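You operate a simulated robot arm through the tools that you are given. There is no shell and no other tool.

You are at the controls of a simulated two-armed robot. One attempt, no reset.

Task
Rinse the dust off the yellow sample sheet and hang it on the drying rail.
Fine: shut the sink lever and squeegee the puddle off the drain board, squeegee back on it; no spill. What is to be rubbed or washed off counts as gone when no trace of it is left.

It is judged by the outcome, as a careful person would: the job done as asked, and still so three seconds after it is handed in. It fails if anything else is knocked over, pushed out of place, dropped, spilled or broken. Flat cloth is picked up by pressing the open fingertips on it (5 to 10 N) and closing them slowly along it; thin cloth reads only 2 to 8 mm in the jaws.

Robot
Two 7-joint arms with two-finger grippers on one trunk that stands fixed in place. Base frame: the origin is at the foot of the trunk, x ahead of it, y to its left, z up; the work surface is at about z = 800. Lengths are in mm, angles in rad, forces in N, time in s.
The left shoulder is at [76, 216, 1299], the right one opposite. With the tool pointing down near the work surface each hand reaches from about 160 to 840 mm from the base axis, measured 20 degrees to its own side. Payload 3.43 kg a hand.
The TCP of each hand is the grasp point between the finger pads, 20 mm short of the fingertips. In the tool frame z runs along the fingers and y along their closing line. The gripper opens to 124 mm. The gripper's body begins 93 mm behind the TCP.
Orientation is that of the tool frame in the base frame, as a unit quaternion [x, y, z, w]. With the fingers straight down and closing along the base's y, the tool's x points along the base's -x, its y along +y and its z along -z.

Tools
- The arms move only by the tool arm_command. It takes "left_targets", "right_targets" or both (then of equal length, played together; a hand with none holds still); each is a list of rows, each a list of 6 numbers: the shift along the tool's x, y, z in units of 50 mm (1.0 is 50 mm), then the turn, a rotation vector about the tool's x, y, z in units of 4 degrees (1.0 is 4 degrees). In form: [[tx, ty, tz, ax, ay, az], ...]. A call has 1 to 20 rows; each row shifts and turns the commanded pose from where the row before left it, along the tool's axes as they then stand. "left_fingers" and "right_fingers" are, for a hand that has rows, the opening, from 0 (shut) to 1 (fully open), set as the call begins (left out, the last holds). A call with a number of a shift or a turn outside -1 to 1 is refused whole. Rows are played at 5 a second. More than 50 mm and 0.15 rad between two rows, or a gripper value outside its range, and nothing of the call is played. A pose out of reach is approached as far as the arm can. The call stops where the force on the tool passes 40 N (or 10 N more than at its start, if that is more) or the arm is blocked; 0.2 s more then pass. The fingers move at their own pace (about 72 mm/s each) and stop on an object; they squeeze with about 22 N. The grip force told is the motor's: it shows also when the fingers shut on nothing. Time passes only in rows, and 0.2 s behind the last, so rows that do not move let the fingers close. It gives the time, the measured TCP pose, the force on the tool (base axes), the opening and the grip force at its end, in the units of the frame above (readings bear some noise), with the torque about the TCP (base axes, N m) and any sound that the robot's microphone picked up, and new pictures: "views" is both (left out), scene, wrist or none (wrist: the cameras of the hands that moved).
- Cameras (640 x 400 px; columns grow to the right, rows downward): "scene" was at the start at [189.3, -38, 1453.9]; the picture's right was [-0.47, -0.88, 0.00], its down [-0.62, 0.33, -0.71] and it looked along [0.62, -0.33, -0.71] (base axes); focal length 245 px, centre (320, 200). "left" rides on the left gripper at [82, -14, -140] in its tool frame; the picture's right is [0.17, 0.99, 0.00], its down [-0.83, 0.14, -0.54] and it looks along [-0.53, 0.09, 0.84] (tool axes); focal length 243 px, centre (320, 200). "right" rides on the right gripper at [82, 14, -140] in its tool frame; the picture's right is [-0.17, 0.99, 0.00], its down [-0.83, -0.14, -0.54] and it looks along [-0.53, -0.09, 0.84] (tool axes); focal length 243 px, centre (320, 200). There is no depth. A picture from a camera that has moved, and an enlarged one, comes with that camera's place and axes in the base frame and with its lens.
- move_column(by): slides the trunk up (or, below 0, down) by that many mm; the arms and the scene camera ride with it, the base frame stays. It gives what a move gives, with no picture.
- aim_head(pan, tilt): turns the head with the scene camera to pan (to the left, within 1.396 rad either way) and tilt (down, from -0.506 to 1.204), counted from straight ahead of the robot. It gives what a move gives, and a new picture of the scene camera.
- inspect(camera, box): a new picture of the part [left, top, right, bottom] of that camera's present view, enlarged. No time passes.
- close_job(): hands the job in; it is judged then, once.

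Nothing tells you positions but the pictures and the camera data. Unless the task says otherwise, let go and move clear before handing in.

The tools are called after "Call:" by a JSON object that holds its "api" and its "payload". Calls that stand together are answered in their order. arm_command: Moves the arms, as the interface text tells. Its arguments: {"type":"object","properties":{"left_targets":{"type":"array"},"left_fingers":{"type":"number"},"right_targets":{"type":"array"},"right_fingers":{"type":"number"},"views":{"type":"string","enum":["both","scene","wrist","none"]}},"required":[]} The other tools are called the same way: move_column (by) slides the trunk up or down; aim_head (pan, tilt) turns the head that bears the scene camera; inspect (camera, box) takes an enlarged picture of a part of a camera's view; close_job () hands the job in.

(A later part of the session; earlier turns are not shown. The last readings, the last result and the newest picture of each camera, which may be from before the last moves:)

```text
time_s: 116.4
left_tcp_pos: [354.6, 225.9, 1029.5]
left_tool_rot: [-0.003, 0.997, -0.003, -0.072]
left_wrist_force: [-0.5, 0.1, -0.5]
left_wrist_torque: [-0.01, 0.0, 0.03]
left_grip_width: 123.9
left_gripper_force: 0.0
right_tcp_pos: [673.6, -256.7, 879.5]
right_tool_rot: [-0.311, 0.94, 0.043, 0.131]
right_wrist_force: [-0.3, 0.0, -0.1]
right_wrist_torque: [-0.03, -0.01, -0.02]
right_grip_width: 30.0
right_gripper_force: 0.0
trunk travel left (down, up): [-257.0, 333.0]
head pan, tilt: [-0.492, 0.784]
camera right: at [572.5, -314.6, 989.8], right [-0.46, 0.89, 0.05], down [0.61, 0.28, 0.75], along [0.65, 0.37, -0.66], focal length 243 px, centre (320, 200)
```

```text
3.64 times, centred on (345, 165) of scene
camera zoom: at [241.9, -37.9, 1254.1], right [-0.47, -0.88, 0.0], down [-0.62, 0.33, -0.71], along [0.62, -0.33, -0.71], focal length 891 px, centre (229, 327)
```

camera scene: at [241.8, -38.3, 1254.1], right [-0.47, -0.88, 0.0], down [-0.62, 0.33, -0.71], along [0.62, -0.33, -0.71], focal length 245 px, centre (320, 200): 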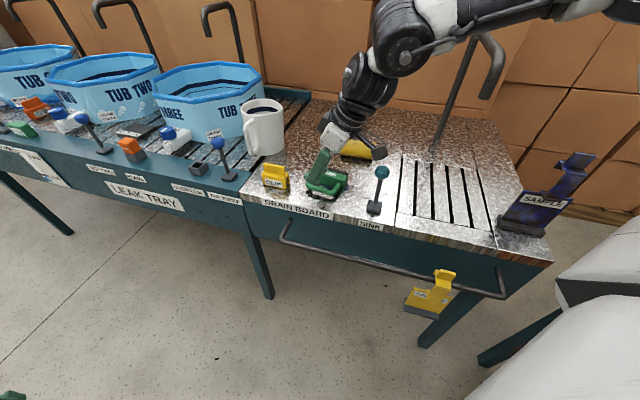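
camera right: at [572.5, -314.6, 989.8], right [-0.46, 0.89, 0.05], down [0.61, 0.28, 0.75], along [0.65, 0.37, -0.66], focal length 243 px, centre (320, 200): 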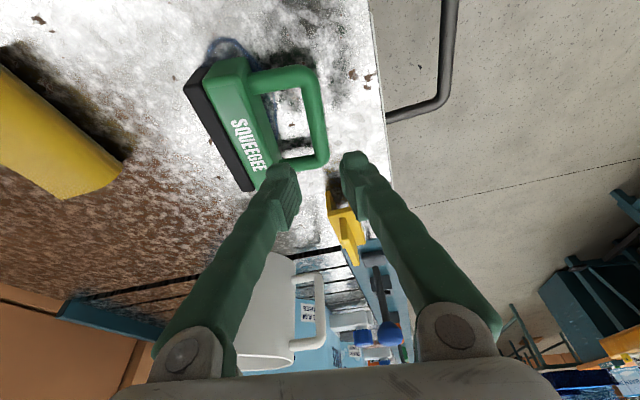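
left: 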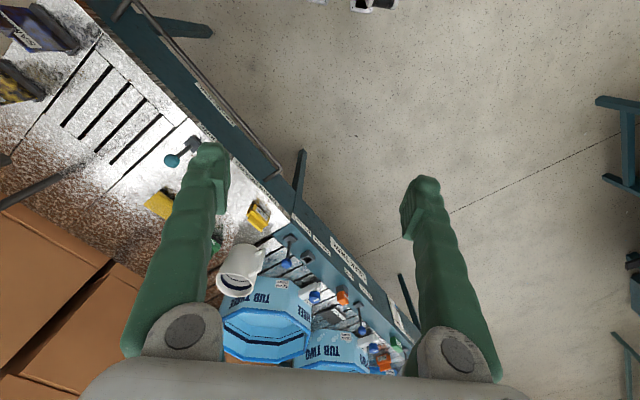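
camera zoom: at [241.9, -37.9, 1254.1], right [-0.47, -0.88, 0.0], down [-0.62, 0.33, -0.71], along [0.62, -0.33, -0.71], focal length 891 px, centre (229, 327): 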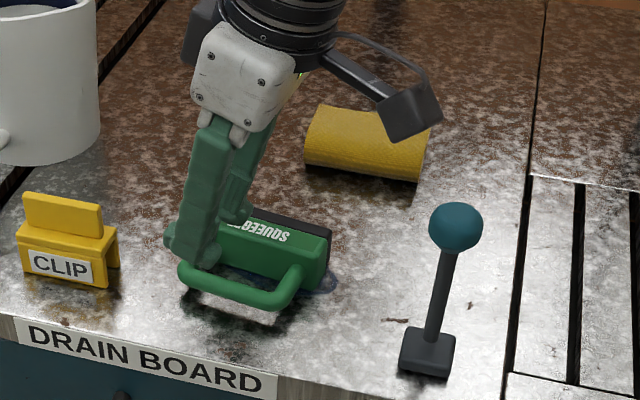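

Aligned within 1–2 mm and clear of the lever. Lowering the fingertips around the lying bar.

Call:
{"api": "arm_command", "payload": {"right_targets": [[0.14, 0.013, 0.49, 0, 0, 0], [0.14, 0.013, 0.49, 0, 0, 0], [0, 0, 0, 0, 0, 0]], "views": "wrist"}}

Call:
{"api": "inspect", "payload": {"camera": "right", "box": [220, 80, 420, 240]}}

Call:
{"api": "inspect", "payload": {"camera": "scene", "box": [290, 130, 390, 220]}}

```text
time_s: 117.2
left_tcp_pos: [353.1, 225.5, 1029.3]
left_tool_rot: [-0.003, 0.997, -0.003, -0.071]
left_wrist_force: [0.1, 0.9, 0.5]
left_wrist_torque: [0.01, 0.0, 0.0]
left_grip_width: 124.2
left_gripper_force: 0.2
right_tcp_pos: [674.7, -255.7, 828.3]
right_tool_rot: [-0.311, 0.94, 0.044, 0.132]
right_wrist_force: [-3.9, 0.4, 8.7]
right_wrist_torque: [-0.2, -0.15, -0.1]
right_grip_width: 27.9
right_gripper_force: 0.1
trunk travel left (down, up): [-257.0, 333.0]
head pan, tilt: [-0.492, 0.784]
camera right: at [570.8, -313.6, 939.7], right [-0.46, 0.89, 0.04], down [0.6, 0.28, 0.75], along [0.65, 0.37, -0.66], focal length 243 px, centre (320, 200)
```

right: 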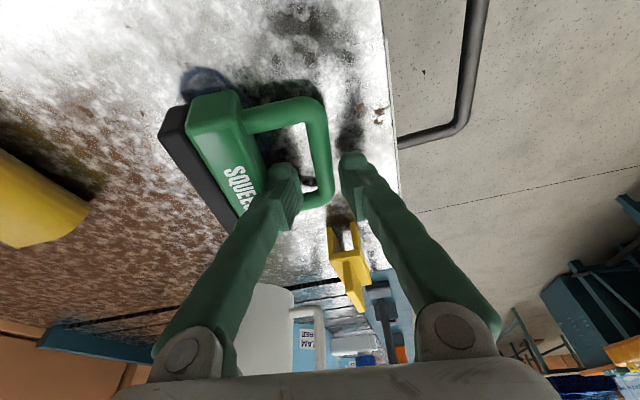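

```text
2.50 times, centred on (320, 160) of right
camera zoom: at [570.8, -313.6, 939.7], right [-0.46, 0.89, 0.04], down [0.6, 0.28, 0.75], along [0.65, 0.37, -0.66], focal length 606 px, centre (320, 300)
```

zoom: 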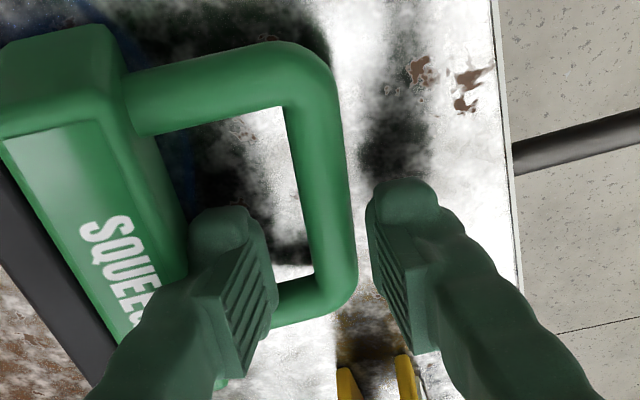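

```text
4.44 times, centred on (340, 175) of scene
camera zoom: at [240.9, -37.6, 1254.4], right [-0.47, -0.88, 0.0], down [-0.62, 0.33, -0.71], along [0.63, -0.33, -0.71], focal length 1088 px, centre (231, 311)
```

zoom: 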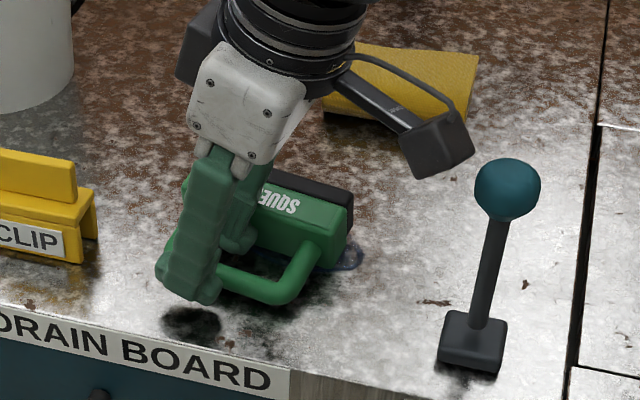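

The bar is between the fingers, with light contact. Closing now.

Call:
{"api": "arm_command", "payload": {"right_targets": [[0, 0.06, 0, 0, 0, 0], [0, 0, 0, 0, 0, 0], [0, 0, 0, 0, 0, 0], [0, 0, 0, 0, 0, 0], [0, 0, 0, 0, 0, 0]], "right_fingers": 0.0, "views": "wrist"}}

Call:
{"api": "inspect", "payload": {"camera": "right", "box": [220, 80, 420, 240]}}

Call:
{"api": "inspect", "payload": {"camera": "scene", "box": [290, 130, 390, 220]}}

```text
time_s: 118.4
left_tcp_pos: [354.0, 223.7, 1028.9]
left_tool_rot: [-0.004, 0.997, -0.003, -0.071]
left_wrist_force: [-0.3, 0.2, 0.7]
left_wrist_torque: [0.01, 0.0, -0.01]
left_grip_width: 124.0
left_gripper_force: 0.2
right_tcp_pos: [671.5, -254.4, 827.5]
right_tool_rot: [-0.312, 0.94, 0.044, 0.131]
right_wrist_force: [0.1, 0.8, -1.2]
right_wrist_torque: [0.09, 0.03, 0.02]
right_grip_width: 12.0
right_gripper_force: 21.9
trunk travel left (down, up): [-257.0, 333.0]
head pan, tilt: [-0.492, 0.784]
camera right: at [569.5, -312.0, 938.5], right [-0.46, 0.89, 0.05], down [0.61, 0.28, 0.75], along [0.65, 0.37, -0.66], focal length 243 px, centre (320, 200)
```

right: 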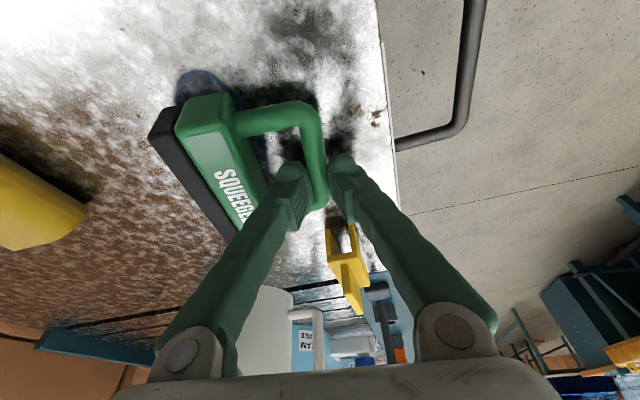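

```text
2.50 times, centred on (320, 160) of right
camera zoom: at [569.5, -312.0, 938.5], right [-0.46, 0.89, 0.05], down [0.61, 0.28, 0.75], along [0.65, 0.37, -0.66], focal length 606 px, centre (320, 300)
```

zoom: 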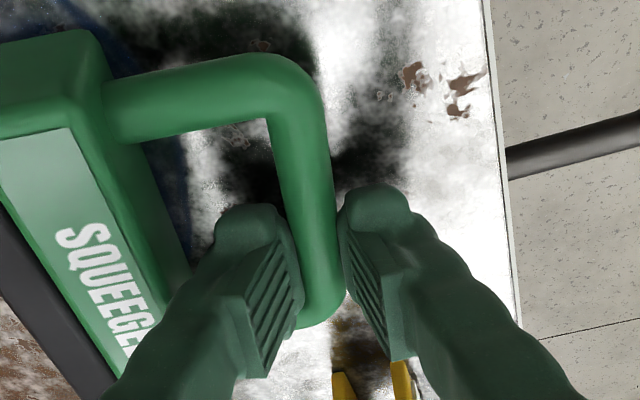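

```text
4.44 times, centred on (340, 175) of scene
camera zoom: at [242.3, -38.1, 1254.0], right [-0.47, -0.88, 0.0], down [-0.62, 0.33, -0.71], along [0.62, -0.33, -0.71], focal length 1088 px, centre (231, 311)
```

zoom: 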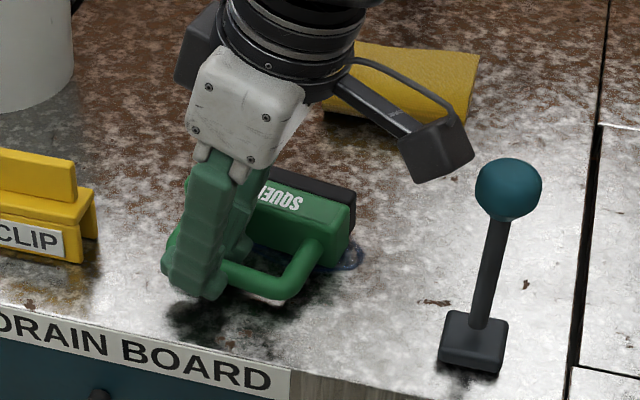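

I have the bar again. I'll raise it along an arc so the blade edge stays on the board and the squeegee tips upright.

Call:
{"api": "arm_command", "payload": {"right_targets": [[-0.09, -0.086, -0.315, 0, 0, 0], [-0.083, -0.158, -0.29, 0, 0, 0], [-0.073, -0.218, -0.252, 0, 0, 0], [0, 0, 0, 0, 0, 0]], "views": "wrist"}}

Call:
{"api": "inspect", "payload": {"camera": "scene", "box": [290, 130, 390, 220]}}

```text
time_s: 119.4
left_tcp_pos: [354.7, 226.0, 1028.7]
left_tool_rot: [-0.004, 0.997, -0.003, -0.072]
left_wrist_force: [0.3, -0.6, -0.2]
left_wrist_torque: [0.04, 0.02, 0.0]
left_grip_width: 123.6
left_gripper_force: 0.1
right_tcp_pos: [685.9, -273.5, 872.0]
right_tool_rot: [-0.312, 0.94, 0.043, 0.132]
right_wrist_force: [-0.8, 0.6, -1.6]
right_wrist_torque: [0.12, 0.04, -0.01]
right_grip_width: 12.2
right_gripper_force: 22.6
trunk travel left (down, up): [-257.0, 333.0]
head pan, tilt: [-0.492, 0.784]
camera right: at [583.2, -331.1, 983.4], right [-0.46, 0.89, 0.05], down [0.61, 0.28, 0.75], along [0.65, 0.37, -0.66], focal length 243 px, centre (320, 200)
```

right: 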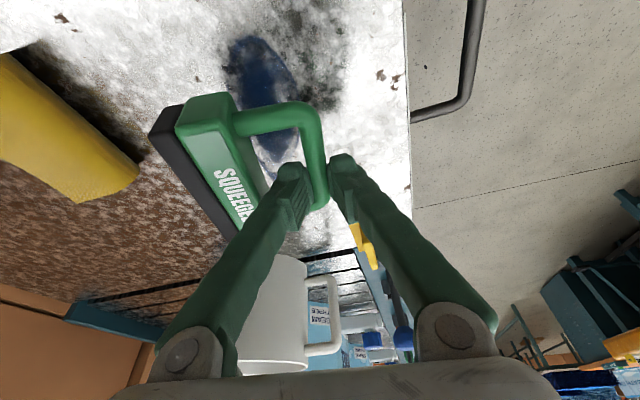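

```text
4.44 times, centred on (340, 175) of scene
camera zoom: at [242.4, -38.0, 1254.0], right [-0.47, -0.88, 0.0], down [-0.62, 0.33, -0.71], along [0.62, -0.33, -0.71], focal length 1088 px, centre (231, 311)
```

zoom: 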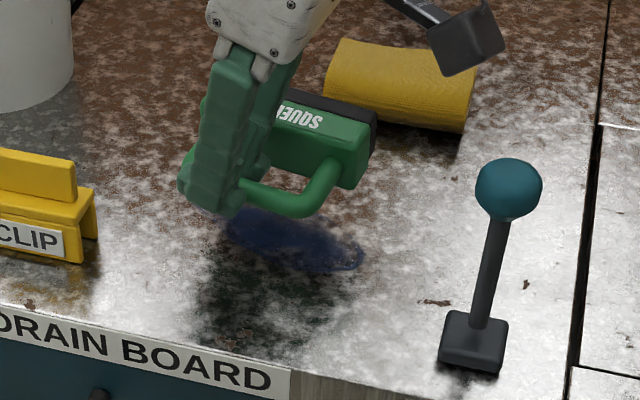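

The grip holds the squeegee rigidly in its lying orientation. I'll carry it low to a clear spot, straighten the hand, and turn it 180° so that pitching the hand forward can bring the blade down.

Call:
{"api": "arm_command", "payload": {"right_targets": [[0.434, -0.449, -0.125, 0, 0, 0], [0.434, -0.449, -0.125, 0, 0, 0], [0.434, -0.449, -0.125, 0, 0, 0], [0, 0, 0, 0, 0, 0]], "views": "none"}}

Call:
{"api": "arm_command", "payload": {"right_targets": [[0, 0, 0, 0, 0.8, 0], [0, 0, 0, 0, 0.8, 0], [0, 0, 0, 0, 0.8, 0], [0, 0, 0, 0, 0.8, 0], [0, 0, 0, 0, 0.8, 0], [0, 0, 0, 0, 0, 0]], "views": "both"}}

```text
time_s: 120.4
left_tcp_pos: [354.9, 225.2, 1028.5]
left_tool_rot: [-0.003, 0.997, -0.003, -0.072]
left_wrist_force: [0.4, 0.0, 1.0]
left_wrist_torque: [0.01, 0.02, 0.01]
left_grip_width: 124.1
left_gripper_force: 0.0
right_tcp_pos: [671.4, -367.5, 872.0]
right_tool_rot: [-0.312, 0.94, 0.044, 0.132]
right_wrist_force: [-0.4, 0.1, -1.8]
right_wrist_torque: [0.07, 0.03, 0.02]
right_grip_width: 12.2
right_gripper_force: 22.6
trunk travel left (down, up): [-257.0, 333.0]
head pan, tilt: [-0.492, 0.784]
```

```text
time_s: 121.8
left_tcp_pos: [354.4, 225.0, 1029.7]
left_tool_rot: [-0.004, 0.997, -0.003, -0.071]
left_wrist_force: [-0.7, 0.1, -0.9]
left_wrist_torque: [0.03, -0.01, 0.01]
left_grip_width: 124.0
left_gripper_force: 0.1
right_tcp_pos: [671.3, -368.1, 872.9]
right_tool_rot: [-0.315, 0.949, 0.0, 0.0]
right_wrist_force: [0.5, 0.2, -1.8]
right_wrist_torque: [0.09, 0.02, 0.03]
right_grip_width: 12.2
right_gripper_force: 22.4
trunk travel left (down, up): [-257.0, 333.0]
head pan, tilt: [-0.492, 0.784]
camera scene: at [241.8, -38.0, 1254.1], right [-0.47, -0.88, 0.0], down [-0.62, 0.33, -0.71], along [0.62, -0.33, -0.71], focal length 245 px, centre (320, 200)
camera right: at [597.2, -404.2, 1012.4], right [-0.46, 0.89, 0.0], down [0.75, 0.38, 0.54], along [0.48, 0.25, -0.84], focal length 243 px, centre (320, 200)
```

scene: 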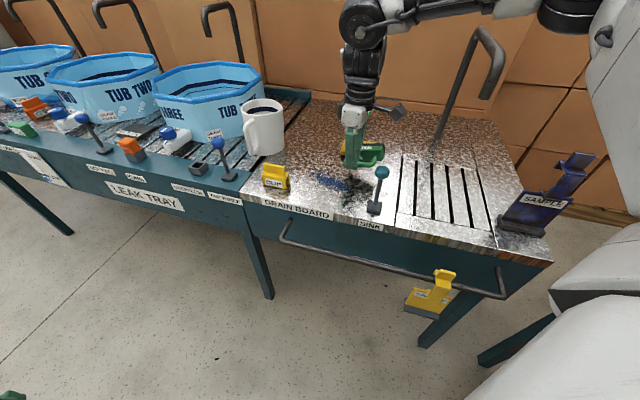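
right: 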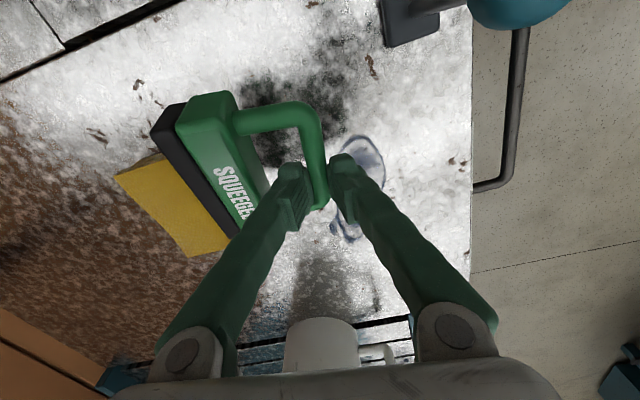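

Call:
{"api": "arm_command", "payload": {"right_targets": [[0, 0, 0, 0, 0, 0.75], [0, 0, 0, 0, 0, 0.75], [0, 0, 0, 0, 0, 0.75], [0, 0, 0, 0, 0, 0.75], [0, 0, 0, 0, 0, 0.75], [0, 0, 0, 0, 0, 0.75], [0, 0, 0, 0, 0, 0.75], [0, 0, 0, 0, 0, 0.75], [0, 0, 0, 0, 0, 0.75], [0, 0, 0, 0, 0, 0.75], [0, 0, 0, 0, 0, 0.75], [0, 0, 0, 0, 0, 0.75], [0, 0, 0, 0, 0, 0.75], [0, 0, 0, 0, 0, 0.75], [0, 0, 0, 0, 0, 0.75], [0, 0, 0, 0, 0, 0.75], [0, 0, 0, 0, 0, 0.75], [0, 0, 0, 0, 0, 0.75], [0, 0, 0, 0, 0, 0.75], [0, 0, 0, 0, 0, 0.75]], "views": "wrist"}}

```text
time_s: 126.0
left_tcp_pos: [354.7, 225.8, 1029.7]
left_tool_rot: [-0.004, 0.997, -0.002, -0.071]
left_wrist_force: [0.8, 0.1, -0.2]
left_wrist_torque: [0.04, -0.03, -0.03]
left_grip_width: 124.3
left_gripper_force: 0.2
right_tcp_pos: [670.5, -368.4, 873.0]
right_tool_rot: [0.203, 0.979, 0.0, 0.0]
right_wrist_force: [-0.5, 0.8, -1.5]
right_wrist_torque: [0.08, -0.08, -0.04]
right_grip_width: 11.7
right_gripper_force: 22.0
trunk travel left (down, up): [-257.0, 333.0]
head pan, tilt: [-0.492, 0.784]
camera right: at [602.1, -320.9, 1011.9], right [0.54, 0.84, 0.0], down [0.71, -0.46, 0.54], along [0.45, -0.29, -0.84], focal length 243 px, centre (320, 200)
```

right: 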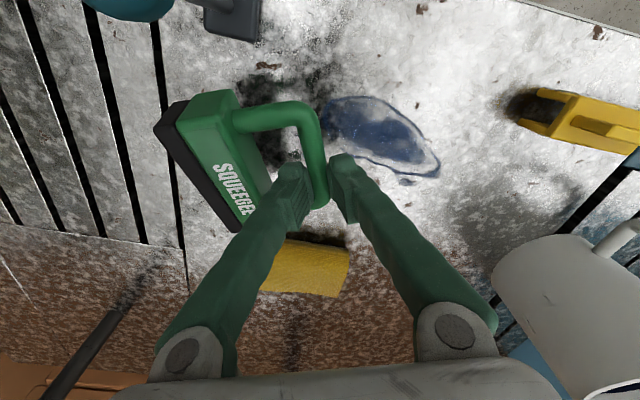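

The grip is holding. I'll shift slightly away from the lever and turn about 40° more.

Call:
{"api": "arm_command", "payload": {"right_targets": [[-0.3, -0.22, 0, 0, 0, 0], [-0.3, -0.22, 0, 0, 0, 0], [0, 0, 0, 0, 0, 0.75], [0, 0, 0, 0, 0, 0.75], [0, 0, 0, 0, 0, 0.75], [0, 0, 0, 0, 0, 0.75], [0, 0, 0, 0, 0, 0.75], [0, 0, 0, 0, 0, 0.75], [0, 0, 0, 0, 0, 0.75], [0, 0, 0, 0, 0, 0.75], [0, 0, 0, 0, 0, 0.75], [0, 0, 0, 0, 0, 0.75], [0, 0, 0, 0, 0, 0.75], [0, 0, 0, 0, 0, 0.75], [0, 0, 0, 0, 0, 0.75], [0, 0, 0, 0, 0, 0]], "views": "both"}}

```text
time_s: 129.4
left_tcp_pos: [352.9, 225.9, 1030.1]
left_tool_rot: [-0.003, 0.997, -0.004, -0.071]
left_wrist_force: [-0.8, 0.4, -0.3]
left_wrist_torque: [0.01, -0.01, 0.01]
left_grip_width: 124.1
left_gripper_force: 0.0
right_tcp_pos: [718.4, -448.7, 865.9]
right_tool_rot: [0.515, 0.857, 0.003, 0.001]
right_wrist_force: [-1.5, 6.2, 9.1]
right_wrist_torque: [-0.03, -0.07, 0.01]
right_grip_width: 11.3
right_gripper_force: 22.0
right hand out of reach, approached as far as the arm can: row 12, 13, 14, 15
trunk travel left (down, up): [-257.0, 333.0]
head pan, tilt: [-0.492, 0.784]
camera scene: at [241.1, -36.7, 1254.4], right [-0.47, -0.88, 0.0], down [-0.62, 0.33, -0.71], along [0.62, -0.34, -0.71], focal length 245 px, centre (320, 200)
camera right: at [690.9, -368.6, 1005.0], right [0.95, 0.32, 0.0], down [0.26, -0.8, 0.54], along [0.17, -0.51, -0.84], focal length 243 px, centre (320, 200)
```

scene: 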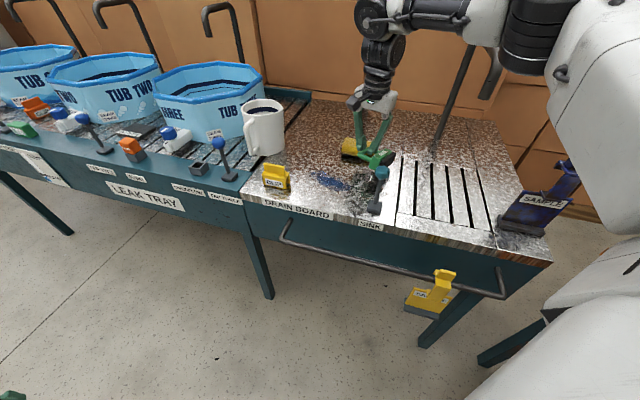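
right: 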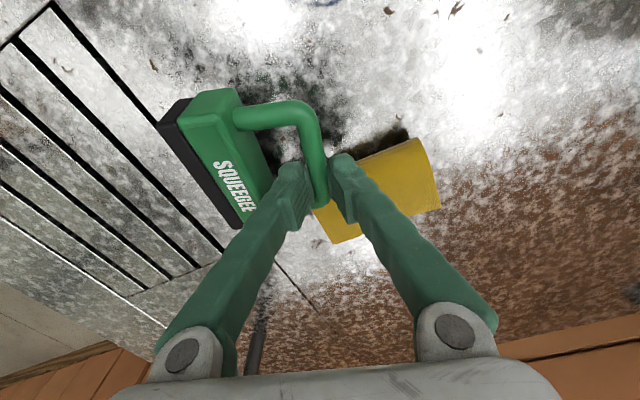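

The wrist turn hit its limit and the hand drifted over the sponge, with a light contact. I'll lift straight up and move back, away from it.

Call:
{"api": "arm_command", "payload": {"right_targets": [[0, 0, -0.3, 0, 0, 0], [0, 0, -0.3, 0, 0, 0], [0.4, 0, 0, 0, 0, 0], [0.4, 0, 0, 0, 0, 0], [0.3, 0, 0, 0, 0, 0], [0, 0, 0, 0, 0, 0]], "views": "both"}}

Call:
{"api": "inspect", "payload": {"camera": "scene", "box": [300, 80, 460, 220]}}

```text
time_s: 130.8
left_tcp_pos: [355.3, 224.8, 1029.4]
left_tool_rot: [-0.004, 0.997, -0.003, -0.072]
left_wrist_force: [0.3, -0.1, -0.6]
left_wrist_torque: [0.0, -0.03, 0.0]
left_grip_width: 123.9
left_gripper_force: 0.0
right_tcp_pos: [712.4, -455.5, 890.3]
right_tool_rot: [0.515, 0.857, 0.002, 0.001]
right_wrist_force: [-0.7, -0.1, -1.9]
right_wrist_torque: [-0.03, -0.07, -0.02]
right_grip_width: 11.2
right_gripper_force: 21.9
right hand out of reach, approached as far as the arm can: row 1, 2, 3, 4, 5
trunk travel left (down, up): [-257.0, 333.0]
head pan, tilt: [-0.492, 0.784]
camera scene: at [242.2, -38.0, 1254.0], right [-0.47, -0.88, 0.0], down [-0.62, 0.33, -0.71], along [0.62, -0.33, -0.71], focal length 245 px, centre (320, 200)
camera right: at [686.2, -376.1, 1029.2], right [0.95, 0.32, 0.0], down [0.26, -0.8, 0.54], along [0.17, -0.51, -0.84], focal length 243 px, centre (320, 200)
```

scene: 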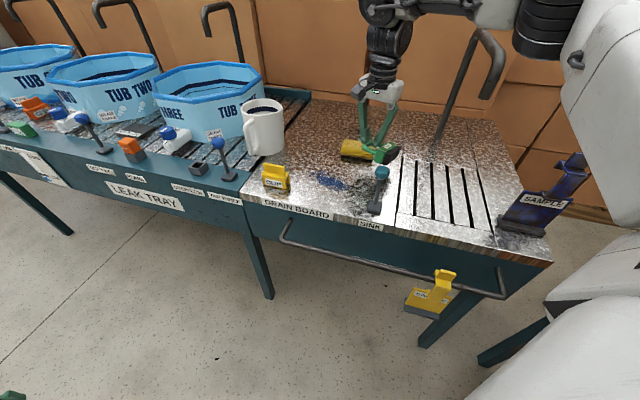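
right: 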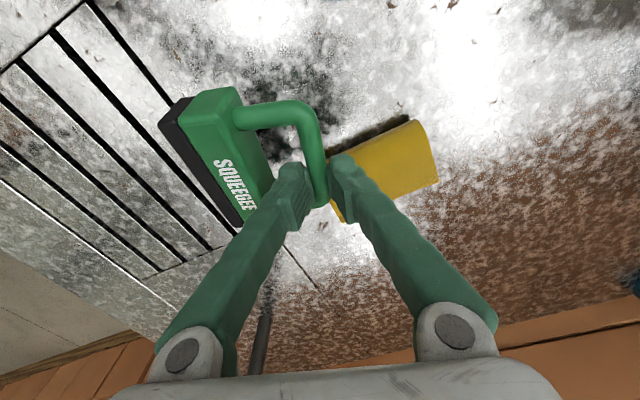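

```text
2.86 times, centred on (380, 150) of scene
camera zoom: at [242.2, -38.0, 1254.0], right [-0.47, -0.88, 0.0], down [-0.62, 0.33, -0.71], along [0.62, -0.33, -0.71], focal length 700 px, centre (149, 343)
```

zoom: 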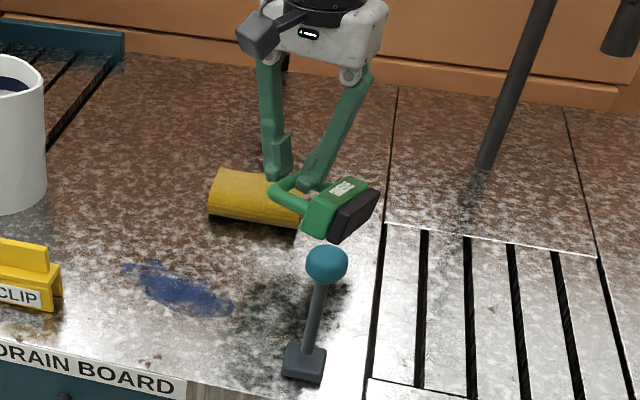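

The sponge hasn't moved. The squeegee's blade now points toward the robot, so pitching the hand forward should bring the blade down. I'll start in steps.

Call:
{"api": "arm_command", "payload": {"right_targets": [[0, 0, 0, -1, 0, 0], [0, 0, 0, -1, 0, 0], [0, 0, 0, -1, 0, 0], [0, 0, 0, -1, 0, 0], [0, 0, 0, -1, 0, 0], [0, 0, 0, 0, 0, 0]], "views": "both"}}

Call:
{"api": "inspect", "payload": {"camera": "scene", "box": [300, 80, 460, 220]}}

```text
time_s: 132.2
left_tcp_pos: [354.0, 225.9, 1029.2]
left_tool_rot: [-0.002, 0.997, -0.002, -0.071]
left_wrist_force: [0.3, -0.3, -0.8]
left_wrist_torque: [-0.02, 0.01, -0.01]
left_grip_width: 124.2
left_gripper_force: 0.0
right_tcp_pos: [725.6, -469.2, 895.7]
right_tool_rot: [0.507, 0.844, 0.149, 0.088]
right_wrist_force: [0.9, -0.4, -1.3]
right_wrist_torque: [0.0, -0.01, 0.0]
right_grip_width: 10.9
right_gripper_force: 22.3
right hand out of reach, approached as far as the arm can: row 1, 2, 3
trunk travel left (down, up): [-257.0, 333.0]
head pan, tilt: [-0.492, 0.784]
camera scene: at [242.4, -37.7, 1254.0], right [-0.47, -0.88, 0.0], down [-0.62, 0.33, -0.71], along [0.62, -0.33, -0.71], focal length 245 px, centre (320, 200)
camera right: at [657.2, -412.2, 1030.8], right [0.9, 0.29, 0.34], down [0.11, -0.88, 0.46], along [0.43, -0.37, -0.82], focal length 243 px, centre (320, 200)
```

scene: 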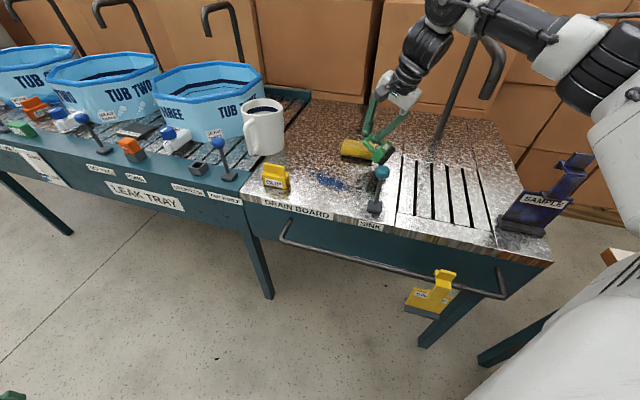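
right: 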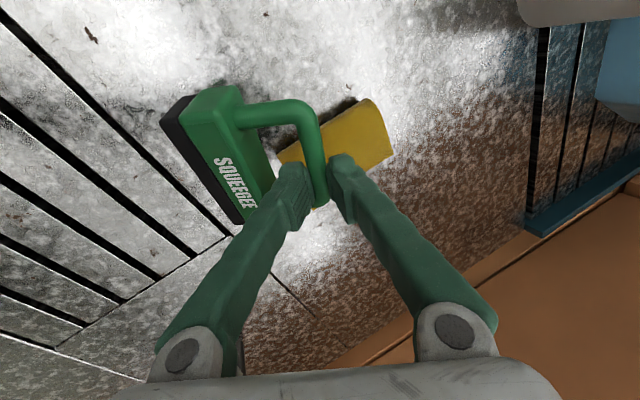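

```text
2.86 times, centred on (380, 150) of scene
camera zoom: at [242.4, -37.7, 1254.0], right [-0.47, -0.88, 0.0], down [-0.62, 0.33, -0.71], along [0.62, -0.33, -0.71], focal length 700 px, centre (149, 343)
```

zoom: 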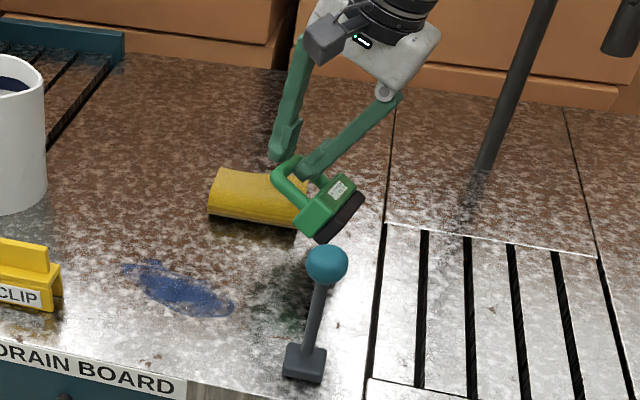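

The grip is slowly creeping, so I'll move quickly to a clear spot away from the sponge and continue pitching.

Call:
{"api": "arm_command", "payload": {"right_targets": [[0.658, -0.384, -0.138, 0, 0, 0], [0.658, -0.384, -0.138, 0, 0, 0], [0, 0, 0, -1, 0, 0], [0, 0, 0, -1, 0, 0], [0, 0, 0, -1, 0, 0], [0, 0, 0, -1, 0, 0], [0, 0, 0, -1, 0, 0], [0, 0, 0, -1, 0, 0]], "views": "both"}}

Call:
{"api": "inspect", "payload": {"camera": "scene", "box": [300, 80, 460, 220]}}

```text
time_s: 134.2
left_tcp_pos: [352.7, 239.5, 1024.8]
left_tool_rot: [-0.002, 0.998, -0.012, -0.07]
left_wrist_force: [-0.3, -0.1, 0.3]
left_wrist_torque: [0.07, -0.1, -0.03]
left_grip_width: 124.0
left_gripper_force: 0.1
right_tcp_pos: [745.1, -441.1, 969.2]
right_tool_rot: [0.442, 0.786, 0.361, 0.237]
right_wrist_force: [0.3, 0.8, -0.5]
right_wrist_torque: [0.05, -0.01, -0.03]
right_grip_width: 0.1
right_gripper_force: 21.5
right hand out of reach, approached as far as the arm can: row 1, 2, 8
trunk travel left (down, up): [-257.0, 333.0]
head pan, tilt: [-0.492, 0.784]
stopped in row 8 (right hand): the arm was blocked; the commanded pose is now the measured one
camera scene: at [239.1, -19.4, 1253.5], right [-0.47, -0.88, 0.01], down [-0.62, 0.32, -0.71], along [0.63, -0.35, -0.7], focal length 245 px, centre (320, 200)
camera right: at [614.5, -413.5, 1061.9], right [0.6, 0.2, 0.78], down [-0.03, -0.96, 0.27], along [0.8, -0.19, -0.57], focal length 243 px, centre (320, 200)
```

scene: 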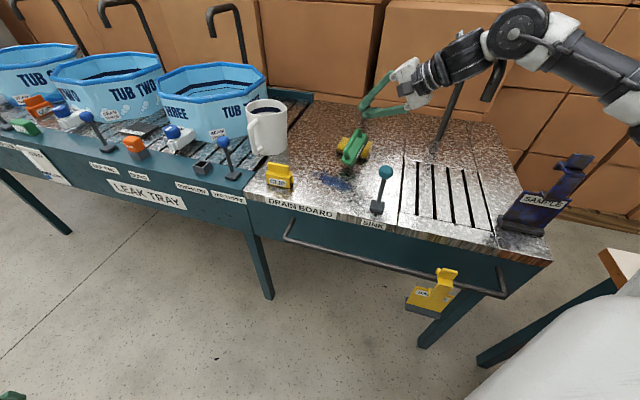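
right: 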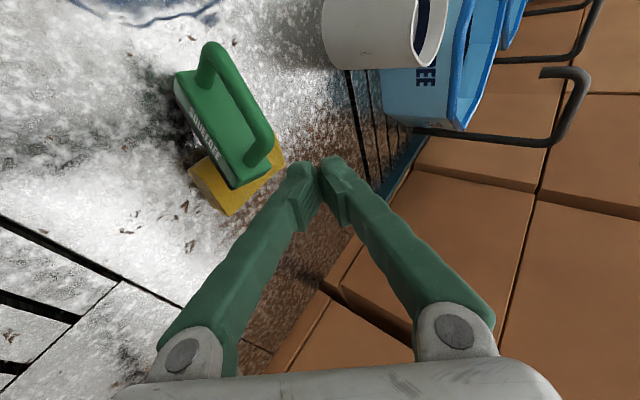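

```text
2.86 times, centred on (380, 150) of scene
camera zoom: at [239.1, -19.4, 1253.5], right [-0.47, -0.88, 0.01], down [-0.62, 0.32, -0.71], along [0.63, -0.35, -0.7], focal length 700 px, centre (149, 343)
```

zoom: 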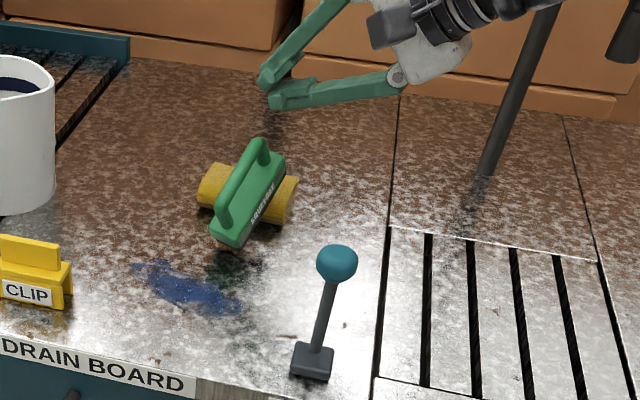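

The arm was blocked, with the wrist apparently against the tap spout, and the squeegee dropped upright onto the sponge. First I'll back the arm away from the spout gently.

Call:
{"api": "arm_command", "payload": {"right_targets": [[0.03, 0.06, 0.08, 0.5, 0, 0], [0.03, 0.06, 0.08, 1, 0, 0], [0, 0, 0, 1, 0, 0], [0, 0, 0, 1, 0, 0], [0, 0, 0, 1, 0, 0]], "views": "both"}}

Call:
{"api": "inspect", "payload": {"camera": "scene", "box": [300, 0, 560, 200]}}

```text
time_s: 135.4
left_tcp_pos: [355.5, 226.3, 1028.6]
left_tool_rot: [-0.003, 0.997, -0.004, -0.073]
left_wrist_force: [0.3, -0.8, -0.3]
left_wrist_torque: [-0.03, 0.01, 0.01]
left_grip_width: 124.1
left_gripper_force: 0.2
right_tcp_pos: [752.2, -462.7, 948.2]
right_tool_rot: [0.488, 0.828, 0.229, 0.153]
right_wrist_force: [0.4, 0.1, -0.8]
right_wrist_torque: [0.0, -0.02, -0.01]
right_grip_width: 0.1
right_gripper_force: 21.7
trunk travel left (down, up): [-257.0, 333.0]
head pan, tilt: [-0.492, 0.784]
camera scene: at [243.0, -36.5, 1253.8], right [-0.47, -0.88, 0.0], down [-0.62, 0.33, -0.71], along [0.62, -0.34, -0.71], focal length 245 px, centre (320, 200)
camera right: at [655.1, -415.3, 1070.5], right [0.81, 0.27, 0.53], down [0.03, -0.91, 0.41], along [0.59, -0.31, -0.75], focal length 243 px, centre (320, 200)
```

scene: 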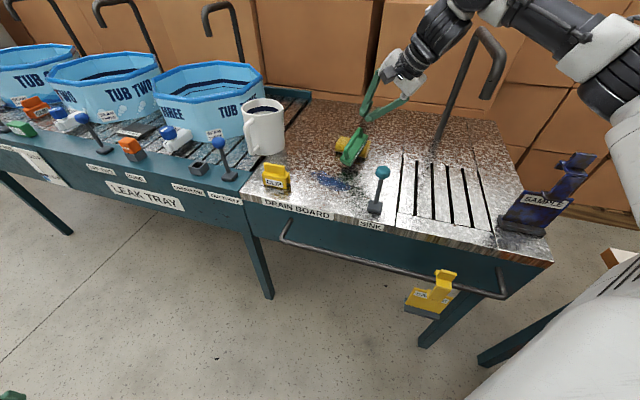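
right: 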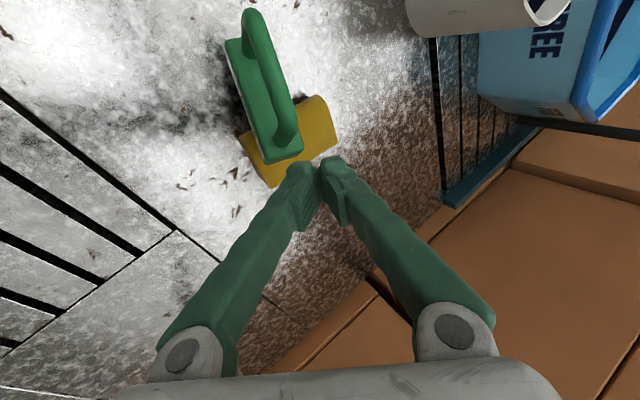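

```text
2.00 times, centred on (430, 100) of scene
camera zoom: at [243.0, -36.5, 1253.8], right [-0.47, -0.88, 0.0], down [-0.62, 0.33, -0.71], along [0.62, -0.34, -0.71], focal length 490 px, centre (100, 400)
```

zoom: 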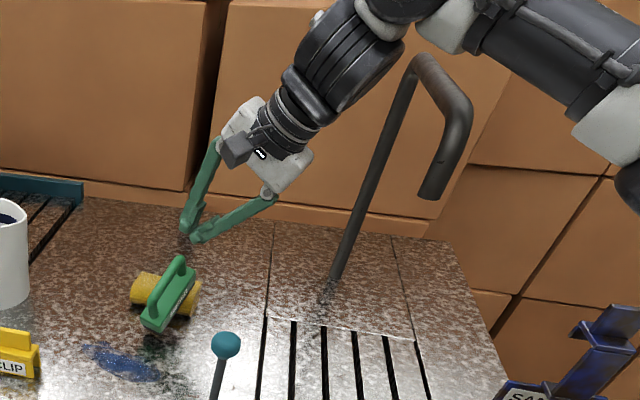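

The arm is clear of the tap and the robot's pose is back to normal. I'll rise, retreat to a comfortable pose over the board and straighten the hand.

Call:
{"api": "arm_command", "payload": {"right_targets": [[-0.02, 0.32, -0.51, 0, 0, 0], [-0.02, 0.32, -0.51, 0, 0, 0], [0.576, -0.382, -0.259, 0, 0, 0], [0.576, -0.382, -0.259, 0, 0, 0], [0.576, -0.382, -0.259, 0, 0, 0], [0, 0, 0, 1, 0, 0], [0, 0, 0, 1, 0, 0], [0, 0, 0, 1, 0, 0], [0, 0, 0, 1, 0, 0], [0, 0, 0, 1, 0, 0], [0, 0, 0, 1, 0, 0], [0, 0, 0, 1, 0, 0], [0, 0, 0, 0.8, 0, 0], [0, 0, 0, 0, 0, 0]], "views": "both"}}

Call:
{"api": "inspect", "payload": {"camera": "scene", "box": [260, 90, 420, 220]}}

```text
time_s: 138.4
left_tcp_pos: [355.1, 224.0, 1028.9]
left_tool_rot: [-0.003, 0.997, -0.002, -0.072]
left_wrist_force: [0.1, -0.5, 0.4]
left_wrist_torque: [0.02, 0.04, -0.02]
left_grip_width: 124.2
left_gripper_force: 0.0
right_tcp_pos: [689.6, -487.1, 986.4]
right_tool_rot: [0.511, 0.859, 0.001, 0.019]
right_wrist_force: [-0.7, 0.1, 0.8]
right_wrist_torque: [0.01, 0.01, 0.0]
right_grip_width: 0.1
right_gripper_force: 21.8
right hand out of reach, approached as far as the arm can: row 3, 4, 5, 6, 12, 13
trunk travel left (down, up): [-257.0, 333.0]
head pan, tilt: [-0.492, 0.784]
camera scene: at [242.0, -38.2, 1254.1], right [-0.47, -0.88, 0.0], down [-0.62, 0.33, -0.71], along [0.62, -0.33, -0.71], focal length 245 px, centre (320, 200)
camera right: at [657.1, -404.7, 1122.3], right [0.95, 0.32, 0.03], down [0.25, -0.79, 0.56], along [0.2, -0.53, -0.83], focal length 243 px, centre (320, 200)
```

scene: 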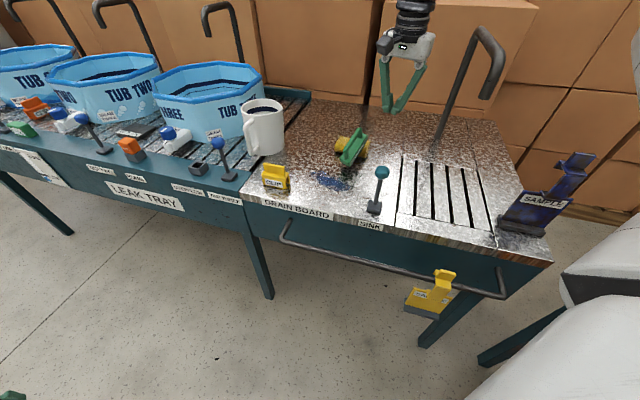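
right: 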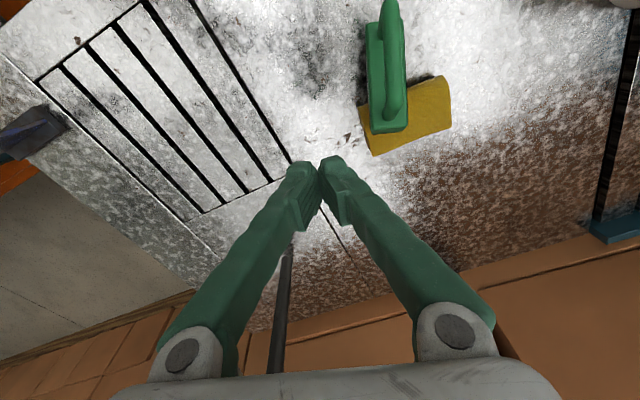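

```text
3.08 times, centred on (340, 155) of scene
camera zoom: at [242.0, -38.2, 1254.1], right [-0.47, -0.88, 0.0], down [-0.62, 0.33, -0.71], along [0.62, -0.33, -0.71], focal length 754 px, centre (258, 338)
```

zoom: 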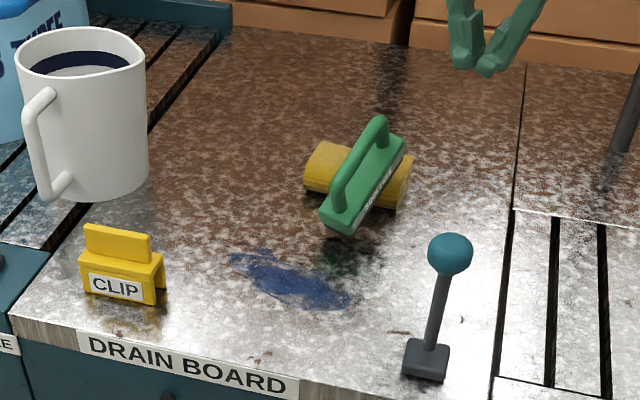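

The squeegee now stands upright on the sponge with its bar almost along the depth direction, which is the orientation I need for sweeping. I'll come over its bar with a vertical hand, turned slightly away from the wrist limit.

Call:
{"api": "arm_command", "payload": {"right_targets": [[0, 0, 0, 0, 0, -0.9], [0, 0, 0, 0, 0, -0.9], [0.335, 0.52, 0.1, 0, 0, 0], [0.335, 0.52, 0.1, 0, 0, 0], [0.335, 0.52, 0.1, 0, 0, 0], [0, 0, 0, 0, 0, 0]], "right_fingers": 0.35, "views": "both"}}

Call:
{"api": "inspect", "payload": {"camera": "right", "box": [220, 60, 420, 260]}}

```text
time_s: 139.8
left_tcp_pos: [355.1, 225.3, 1029.2]
left_tool_rot: [-0.004, 0.997, -0.003, -0.072]
left_wrist_force: [-0.3, -0.2, -0.5]
left_wrist_torque: [0.0, -0.01, 0.02]
left_grip_width: 124.1
left_gripper_force: 0.0
right_tcp_pos: [694.6, -426.7, 953.0]
right_tool_rot: [0.455, 0.89, 0.002, 0.017]
right_wrist_force: [-0.7, -1.1, -0.2]
right_wrist_torque: [0.01, -0.02, -0.04]
right_grip_width: 43.3
right_gripper_force: 0.1
right hand out of reach, approached as far as the arm can: row 3, 4, 5
trunk travel left (down, up): [-257.0, 333.0]
head pan, tilt: [-0.492, 0.784]
camera scene: at [241.8, -37.8, 1254.1], right [-0.47, -0.88, 0.0], down [-0.62, 0.33, -0.71], along [0.62, -0.33, -0.71], focal length 245 px, centre (320, 200)
camera right: at [653.8, -348.6, 1089.8], right [0.9, 0.44, 0.02], down [0.36, -0.75, 0.56], along [0.27, -0.49, -0.83], focal length 243 px, centre (320, 200)
```

scene: 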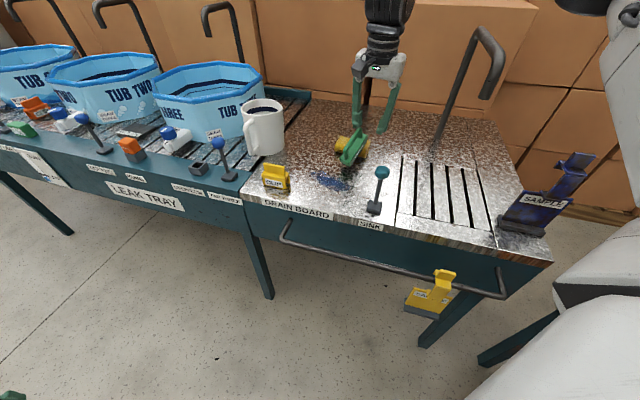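
right: 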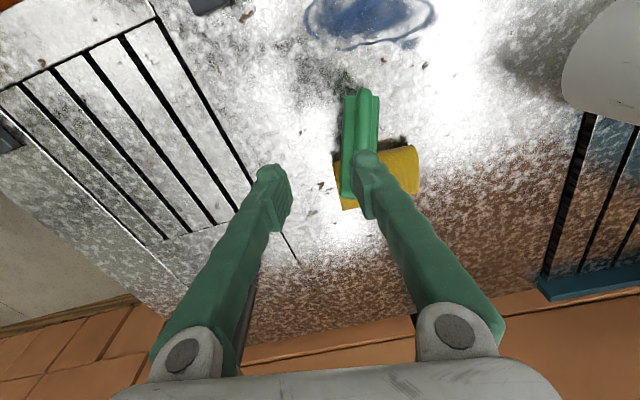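

```text
2.00 times, centred on (320, 160) of right
camera zoom: at [653.8, -348.6, 1089.8], right [0.9, 0.44, 0.02], down [0.36, -0.75, 0.56], along [0.27, -0.49, -0.83], focal length 485 px, centre (320, 280)
```

zoom: 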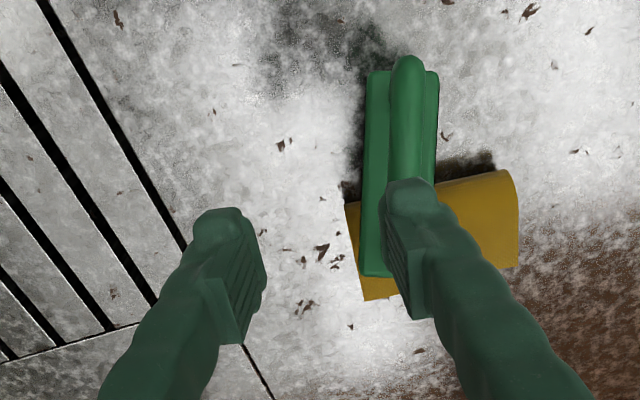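

I suspect the lowered trunk is what limits the reach, because it puts the wrist above the shoulder. I'll raise the trunk to its original height and retry.

Call:
{"api": "move_column", "payload": {"by": 197}}

Call:
{"api": "arm_command", "payload": {"right_targets": [[0, 0, 0.9, 0, 0, 0], [0, 0, 0.9, 0, 0, 0], [0, 0, 0.9, 0, 0, 0], [0, 0, 0.9, 0, 0, 0], [0.3, 0.3, 0, 0, 0, 0], [0.3, 0.3, 0, 0, 0, 0], [0, 0, 0, 0, 0, 0]], "views": "both"}}

```text
time_s: 141.9
left_tcp_pos: [344.0, 223.9, 1249.8]
left_tool_rot: [-0.005, 1.0, -0.003, -0.019]
left_wrist_force: [0.5, -0.4, -0.3]
left_wrist_torque: [-0.02, 0.04, 0.0]
left_grip_width: 124.3
left_gripper_force: 0.1
right_tcp_pos: [679.3, -427.0, 1249.3]
right_tool_rot: [0.453, 0.885, 0.04, 0.098]
right_wrist_force: [0.6, 0.0, 0.7]
right_wrist_torque: [0.01, -0.02, 0.01]
right_grip_width: 43.4
right_gripper_force: 0.0
trunk travel left (down, up): [-454.0, 136.0]
head pan, tilt: [-0.492, 0.784]
```

```text
time_s: 143.5
left_tcp_pos: [343.6, 223.0, 1251.2]
left_tool_rot: [-0.005, 1.0, -0.002, -0.019]
left_wrist_force: [-0.8, -0.1, -0.1]
left_wrist_torque: [-0.01, 0.03, 0.01]
left_grip_width: 124.1
left_gripper_force: 0.1
right_tcp_pos: [730.4, -393.4, 1074.6]
right_tool_rot: [0.452, 0.886, 0.041, 0.098]
right_wrist_force: [0.4, -0.1, 0.3]
right_wrist_torque: [0.02, 0.0, 0.0]
right_grip_width: 43.4
right_gripper_force: 0.1
right hand out of reach, approached as far as the arm can: row 6
trunk travel left (down, up): [-454.0, 136.0]
head pan, tilt: [-0.492, 0.784]
camera scene: at [189.4, -38.7, 1453.9], right [-0.47, -0.88, 0.0], down [-0.62, 0.33, -0.71], along [0.62, -0.33, -0.71], focal length 245 px, centre (320, 200)
camera right: at [665.4, -314.5, 1200.8], right [0.88, 0.45, 0.18], down [0.25, -0.75, 0.62], along [0.41, -0.5, -0.77], focal length 243 px, centre (320, 200)
```

scene: 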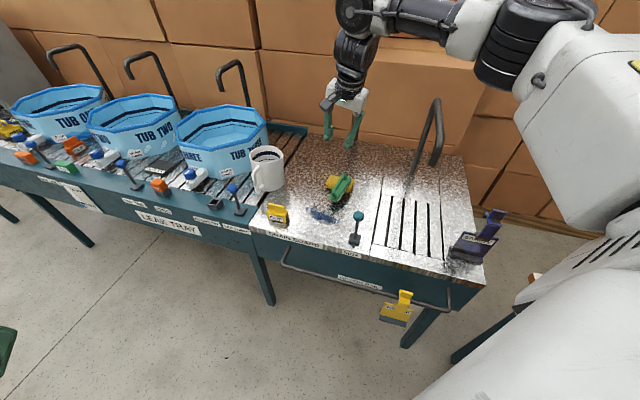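
right: 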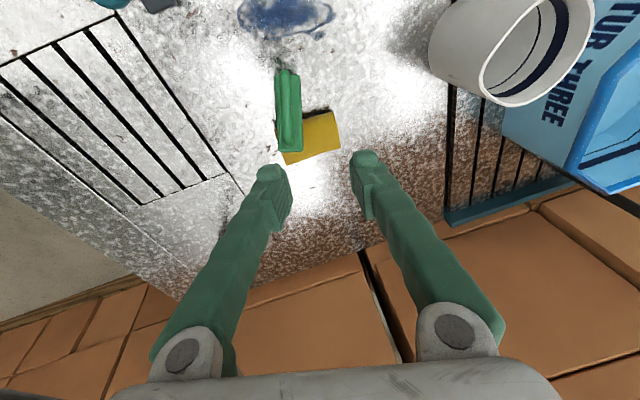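

Call:
{"api": "arm_command", "payload": {"right_targets": [[0.085, -0.187, 0.742, 0, 0, 0], [0.085, -0.187, 0.742, 0, 0, 0], [0.085, -0.187, 0.742, 0, 0, 0], [0, 0, 0, 0.809, 0.588, 0], [0, 0, 0, 0.809, 0.588, 0], [0, 0, 0, 0.809, 0.588, 0], [0, 0, 0, 0, 0, 0]], "views": "wrist"}}

Call:
{"api": "inspect", "payload": {"camera": "right", "box": [220, 60, 420, 260]}}

Call:
{"api": "inspect", "payload": {"camera": "scene", "box": [290, 110, 390, 230]}}

```text
time_s: 145.1
left_tcp_pos: [343.4, 225.0, 1250.0]
left_tool_rot: [-0.005, 1.0, -0.003, -0.02]
left_wrist_force: [-0.3, -0.5, 0.9]
left_wrist_torque: [0.02, -0.03, 0.01]
left_grip_width: 123.8
left_gripper_force: 0.1
right_tcp_pos: [701.6, -406.3, 960.5]
right_tool_rot: [0.456, 0.89, 0.012, 0.025]
right_wrist_force: [0.1, 0.1, -0.5]
right_wrist_torque: [-0.01, 0.0, 0.0]
right_grip_width: 43.5
right_gripper_force: 0.1
right hand out of reach, approached as far as the arm can: row 5, 6
trunk travel left (down, up): [-454.0, 136.0]
head pan, tilt: [-0.492, 0.784]
camera right: at [657.1, -330.9, 1096.8], right [0.9, 0.44, 0.05], down [0.34, -0.75, 0.56], along [0.29, -0.48, -0.83], focal length 243 px, centre (320, 200)
```

right: 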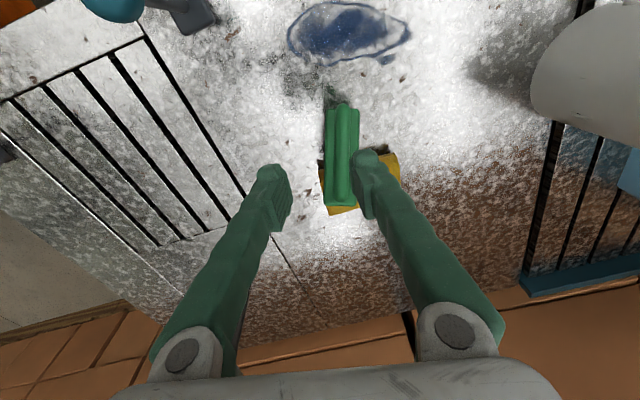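

```text
2.00 times, centred on (320, 160) of right
camera zoom: at [657.1, -330.9, 1096.8], right [0.9, 0.44, 0.05], down [0.34, -0.75, 0.56], along [0.29, -0.48, -0.83], focal length 485 px, centre (320, 280)
```

zoom: 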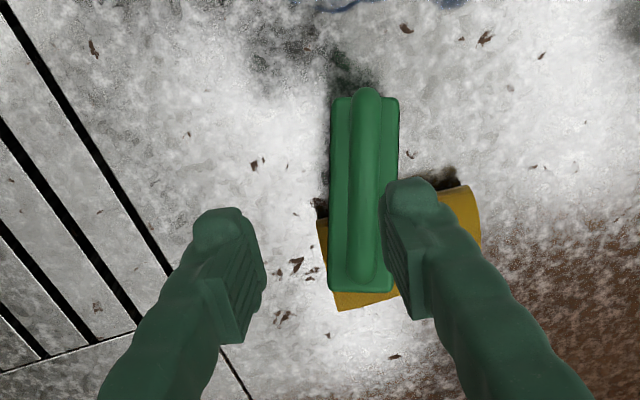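

```text
3.33 times, centred on (340, 170) of scene
camera zoom: at [189.4, -37.6, 1453.9], right [-0.47, -0.88, 0.0], down [-0.62, 0.33, -0.71], along [0.62, -0.33, -0.71], focal length 816 px, centre (253, 300)
```

zoom: 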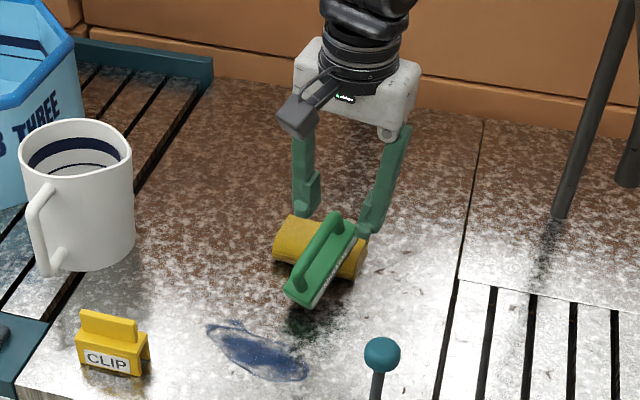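

A slight outward tilt gives the extra reach. I'll set the sweep orientation now, closing along u with the tip tilted about 25° outward, and test reaching the sweep's far start point in the air.

Call:
{"api": "arm_command", "payload": {"right_targets": [[0, 0, -0.6, 0, 0, 0], [0, 0, 0, 0, 0, -1], [0, 0, 0, 0, 0, -1], [0, 0, 0, -0.707, -0.707, 0], [0, 0, 0, -0.707, -0.707, 0], [0, 0, 0, -0.707, -0.707, 0], [0, 0, 0, -0.707, -0.707, 0], [0, 0, 0, -0.707, -0.707, 0], [0, 0, 0, 0, 0, 0]], "views": "none"}}

```text
time_s: 147.1
left_tcp_pos: [343.2, 224.4, 1250.8]
left_tool_rot: [-0.004, 1.0, -0.004, -0.019]
left_wrist_force: [-0.3, -0.4, 0.3]
left_wrist_torque: [-0.06, 0.0, -0.04]
left_grip_width: 123.8
left_gripper_force: 0.0
right_tcp_pos: [700.9, -406.8, 989.9]
right_tool_rot: [0.385, 0.9, 0.075, 0.188]
right_wrist_force: [1.1, -0.4, 0.2]
right_wrist_torque: [-0.02, -0.01, 0.01]
right_grip_width: 43.5
right_gripper_force: 0.0
trunk travel left (down, up): [-454.0, 136.0]
head pan, tilt: [-0.492, 0.784]
```

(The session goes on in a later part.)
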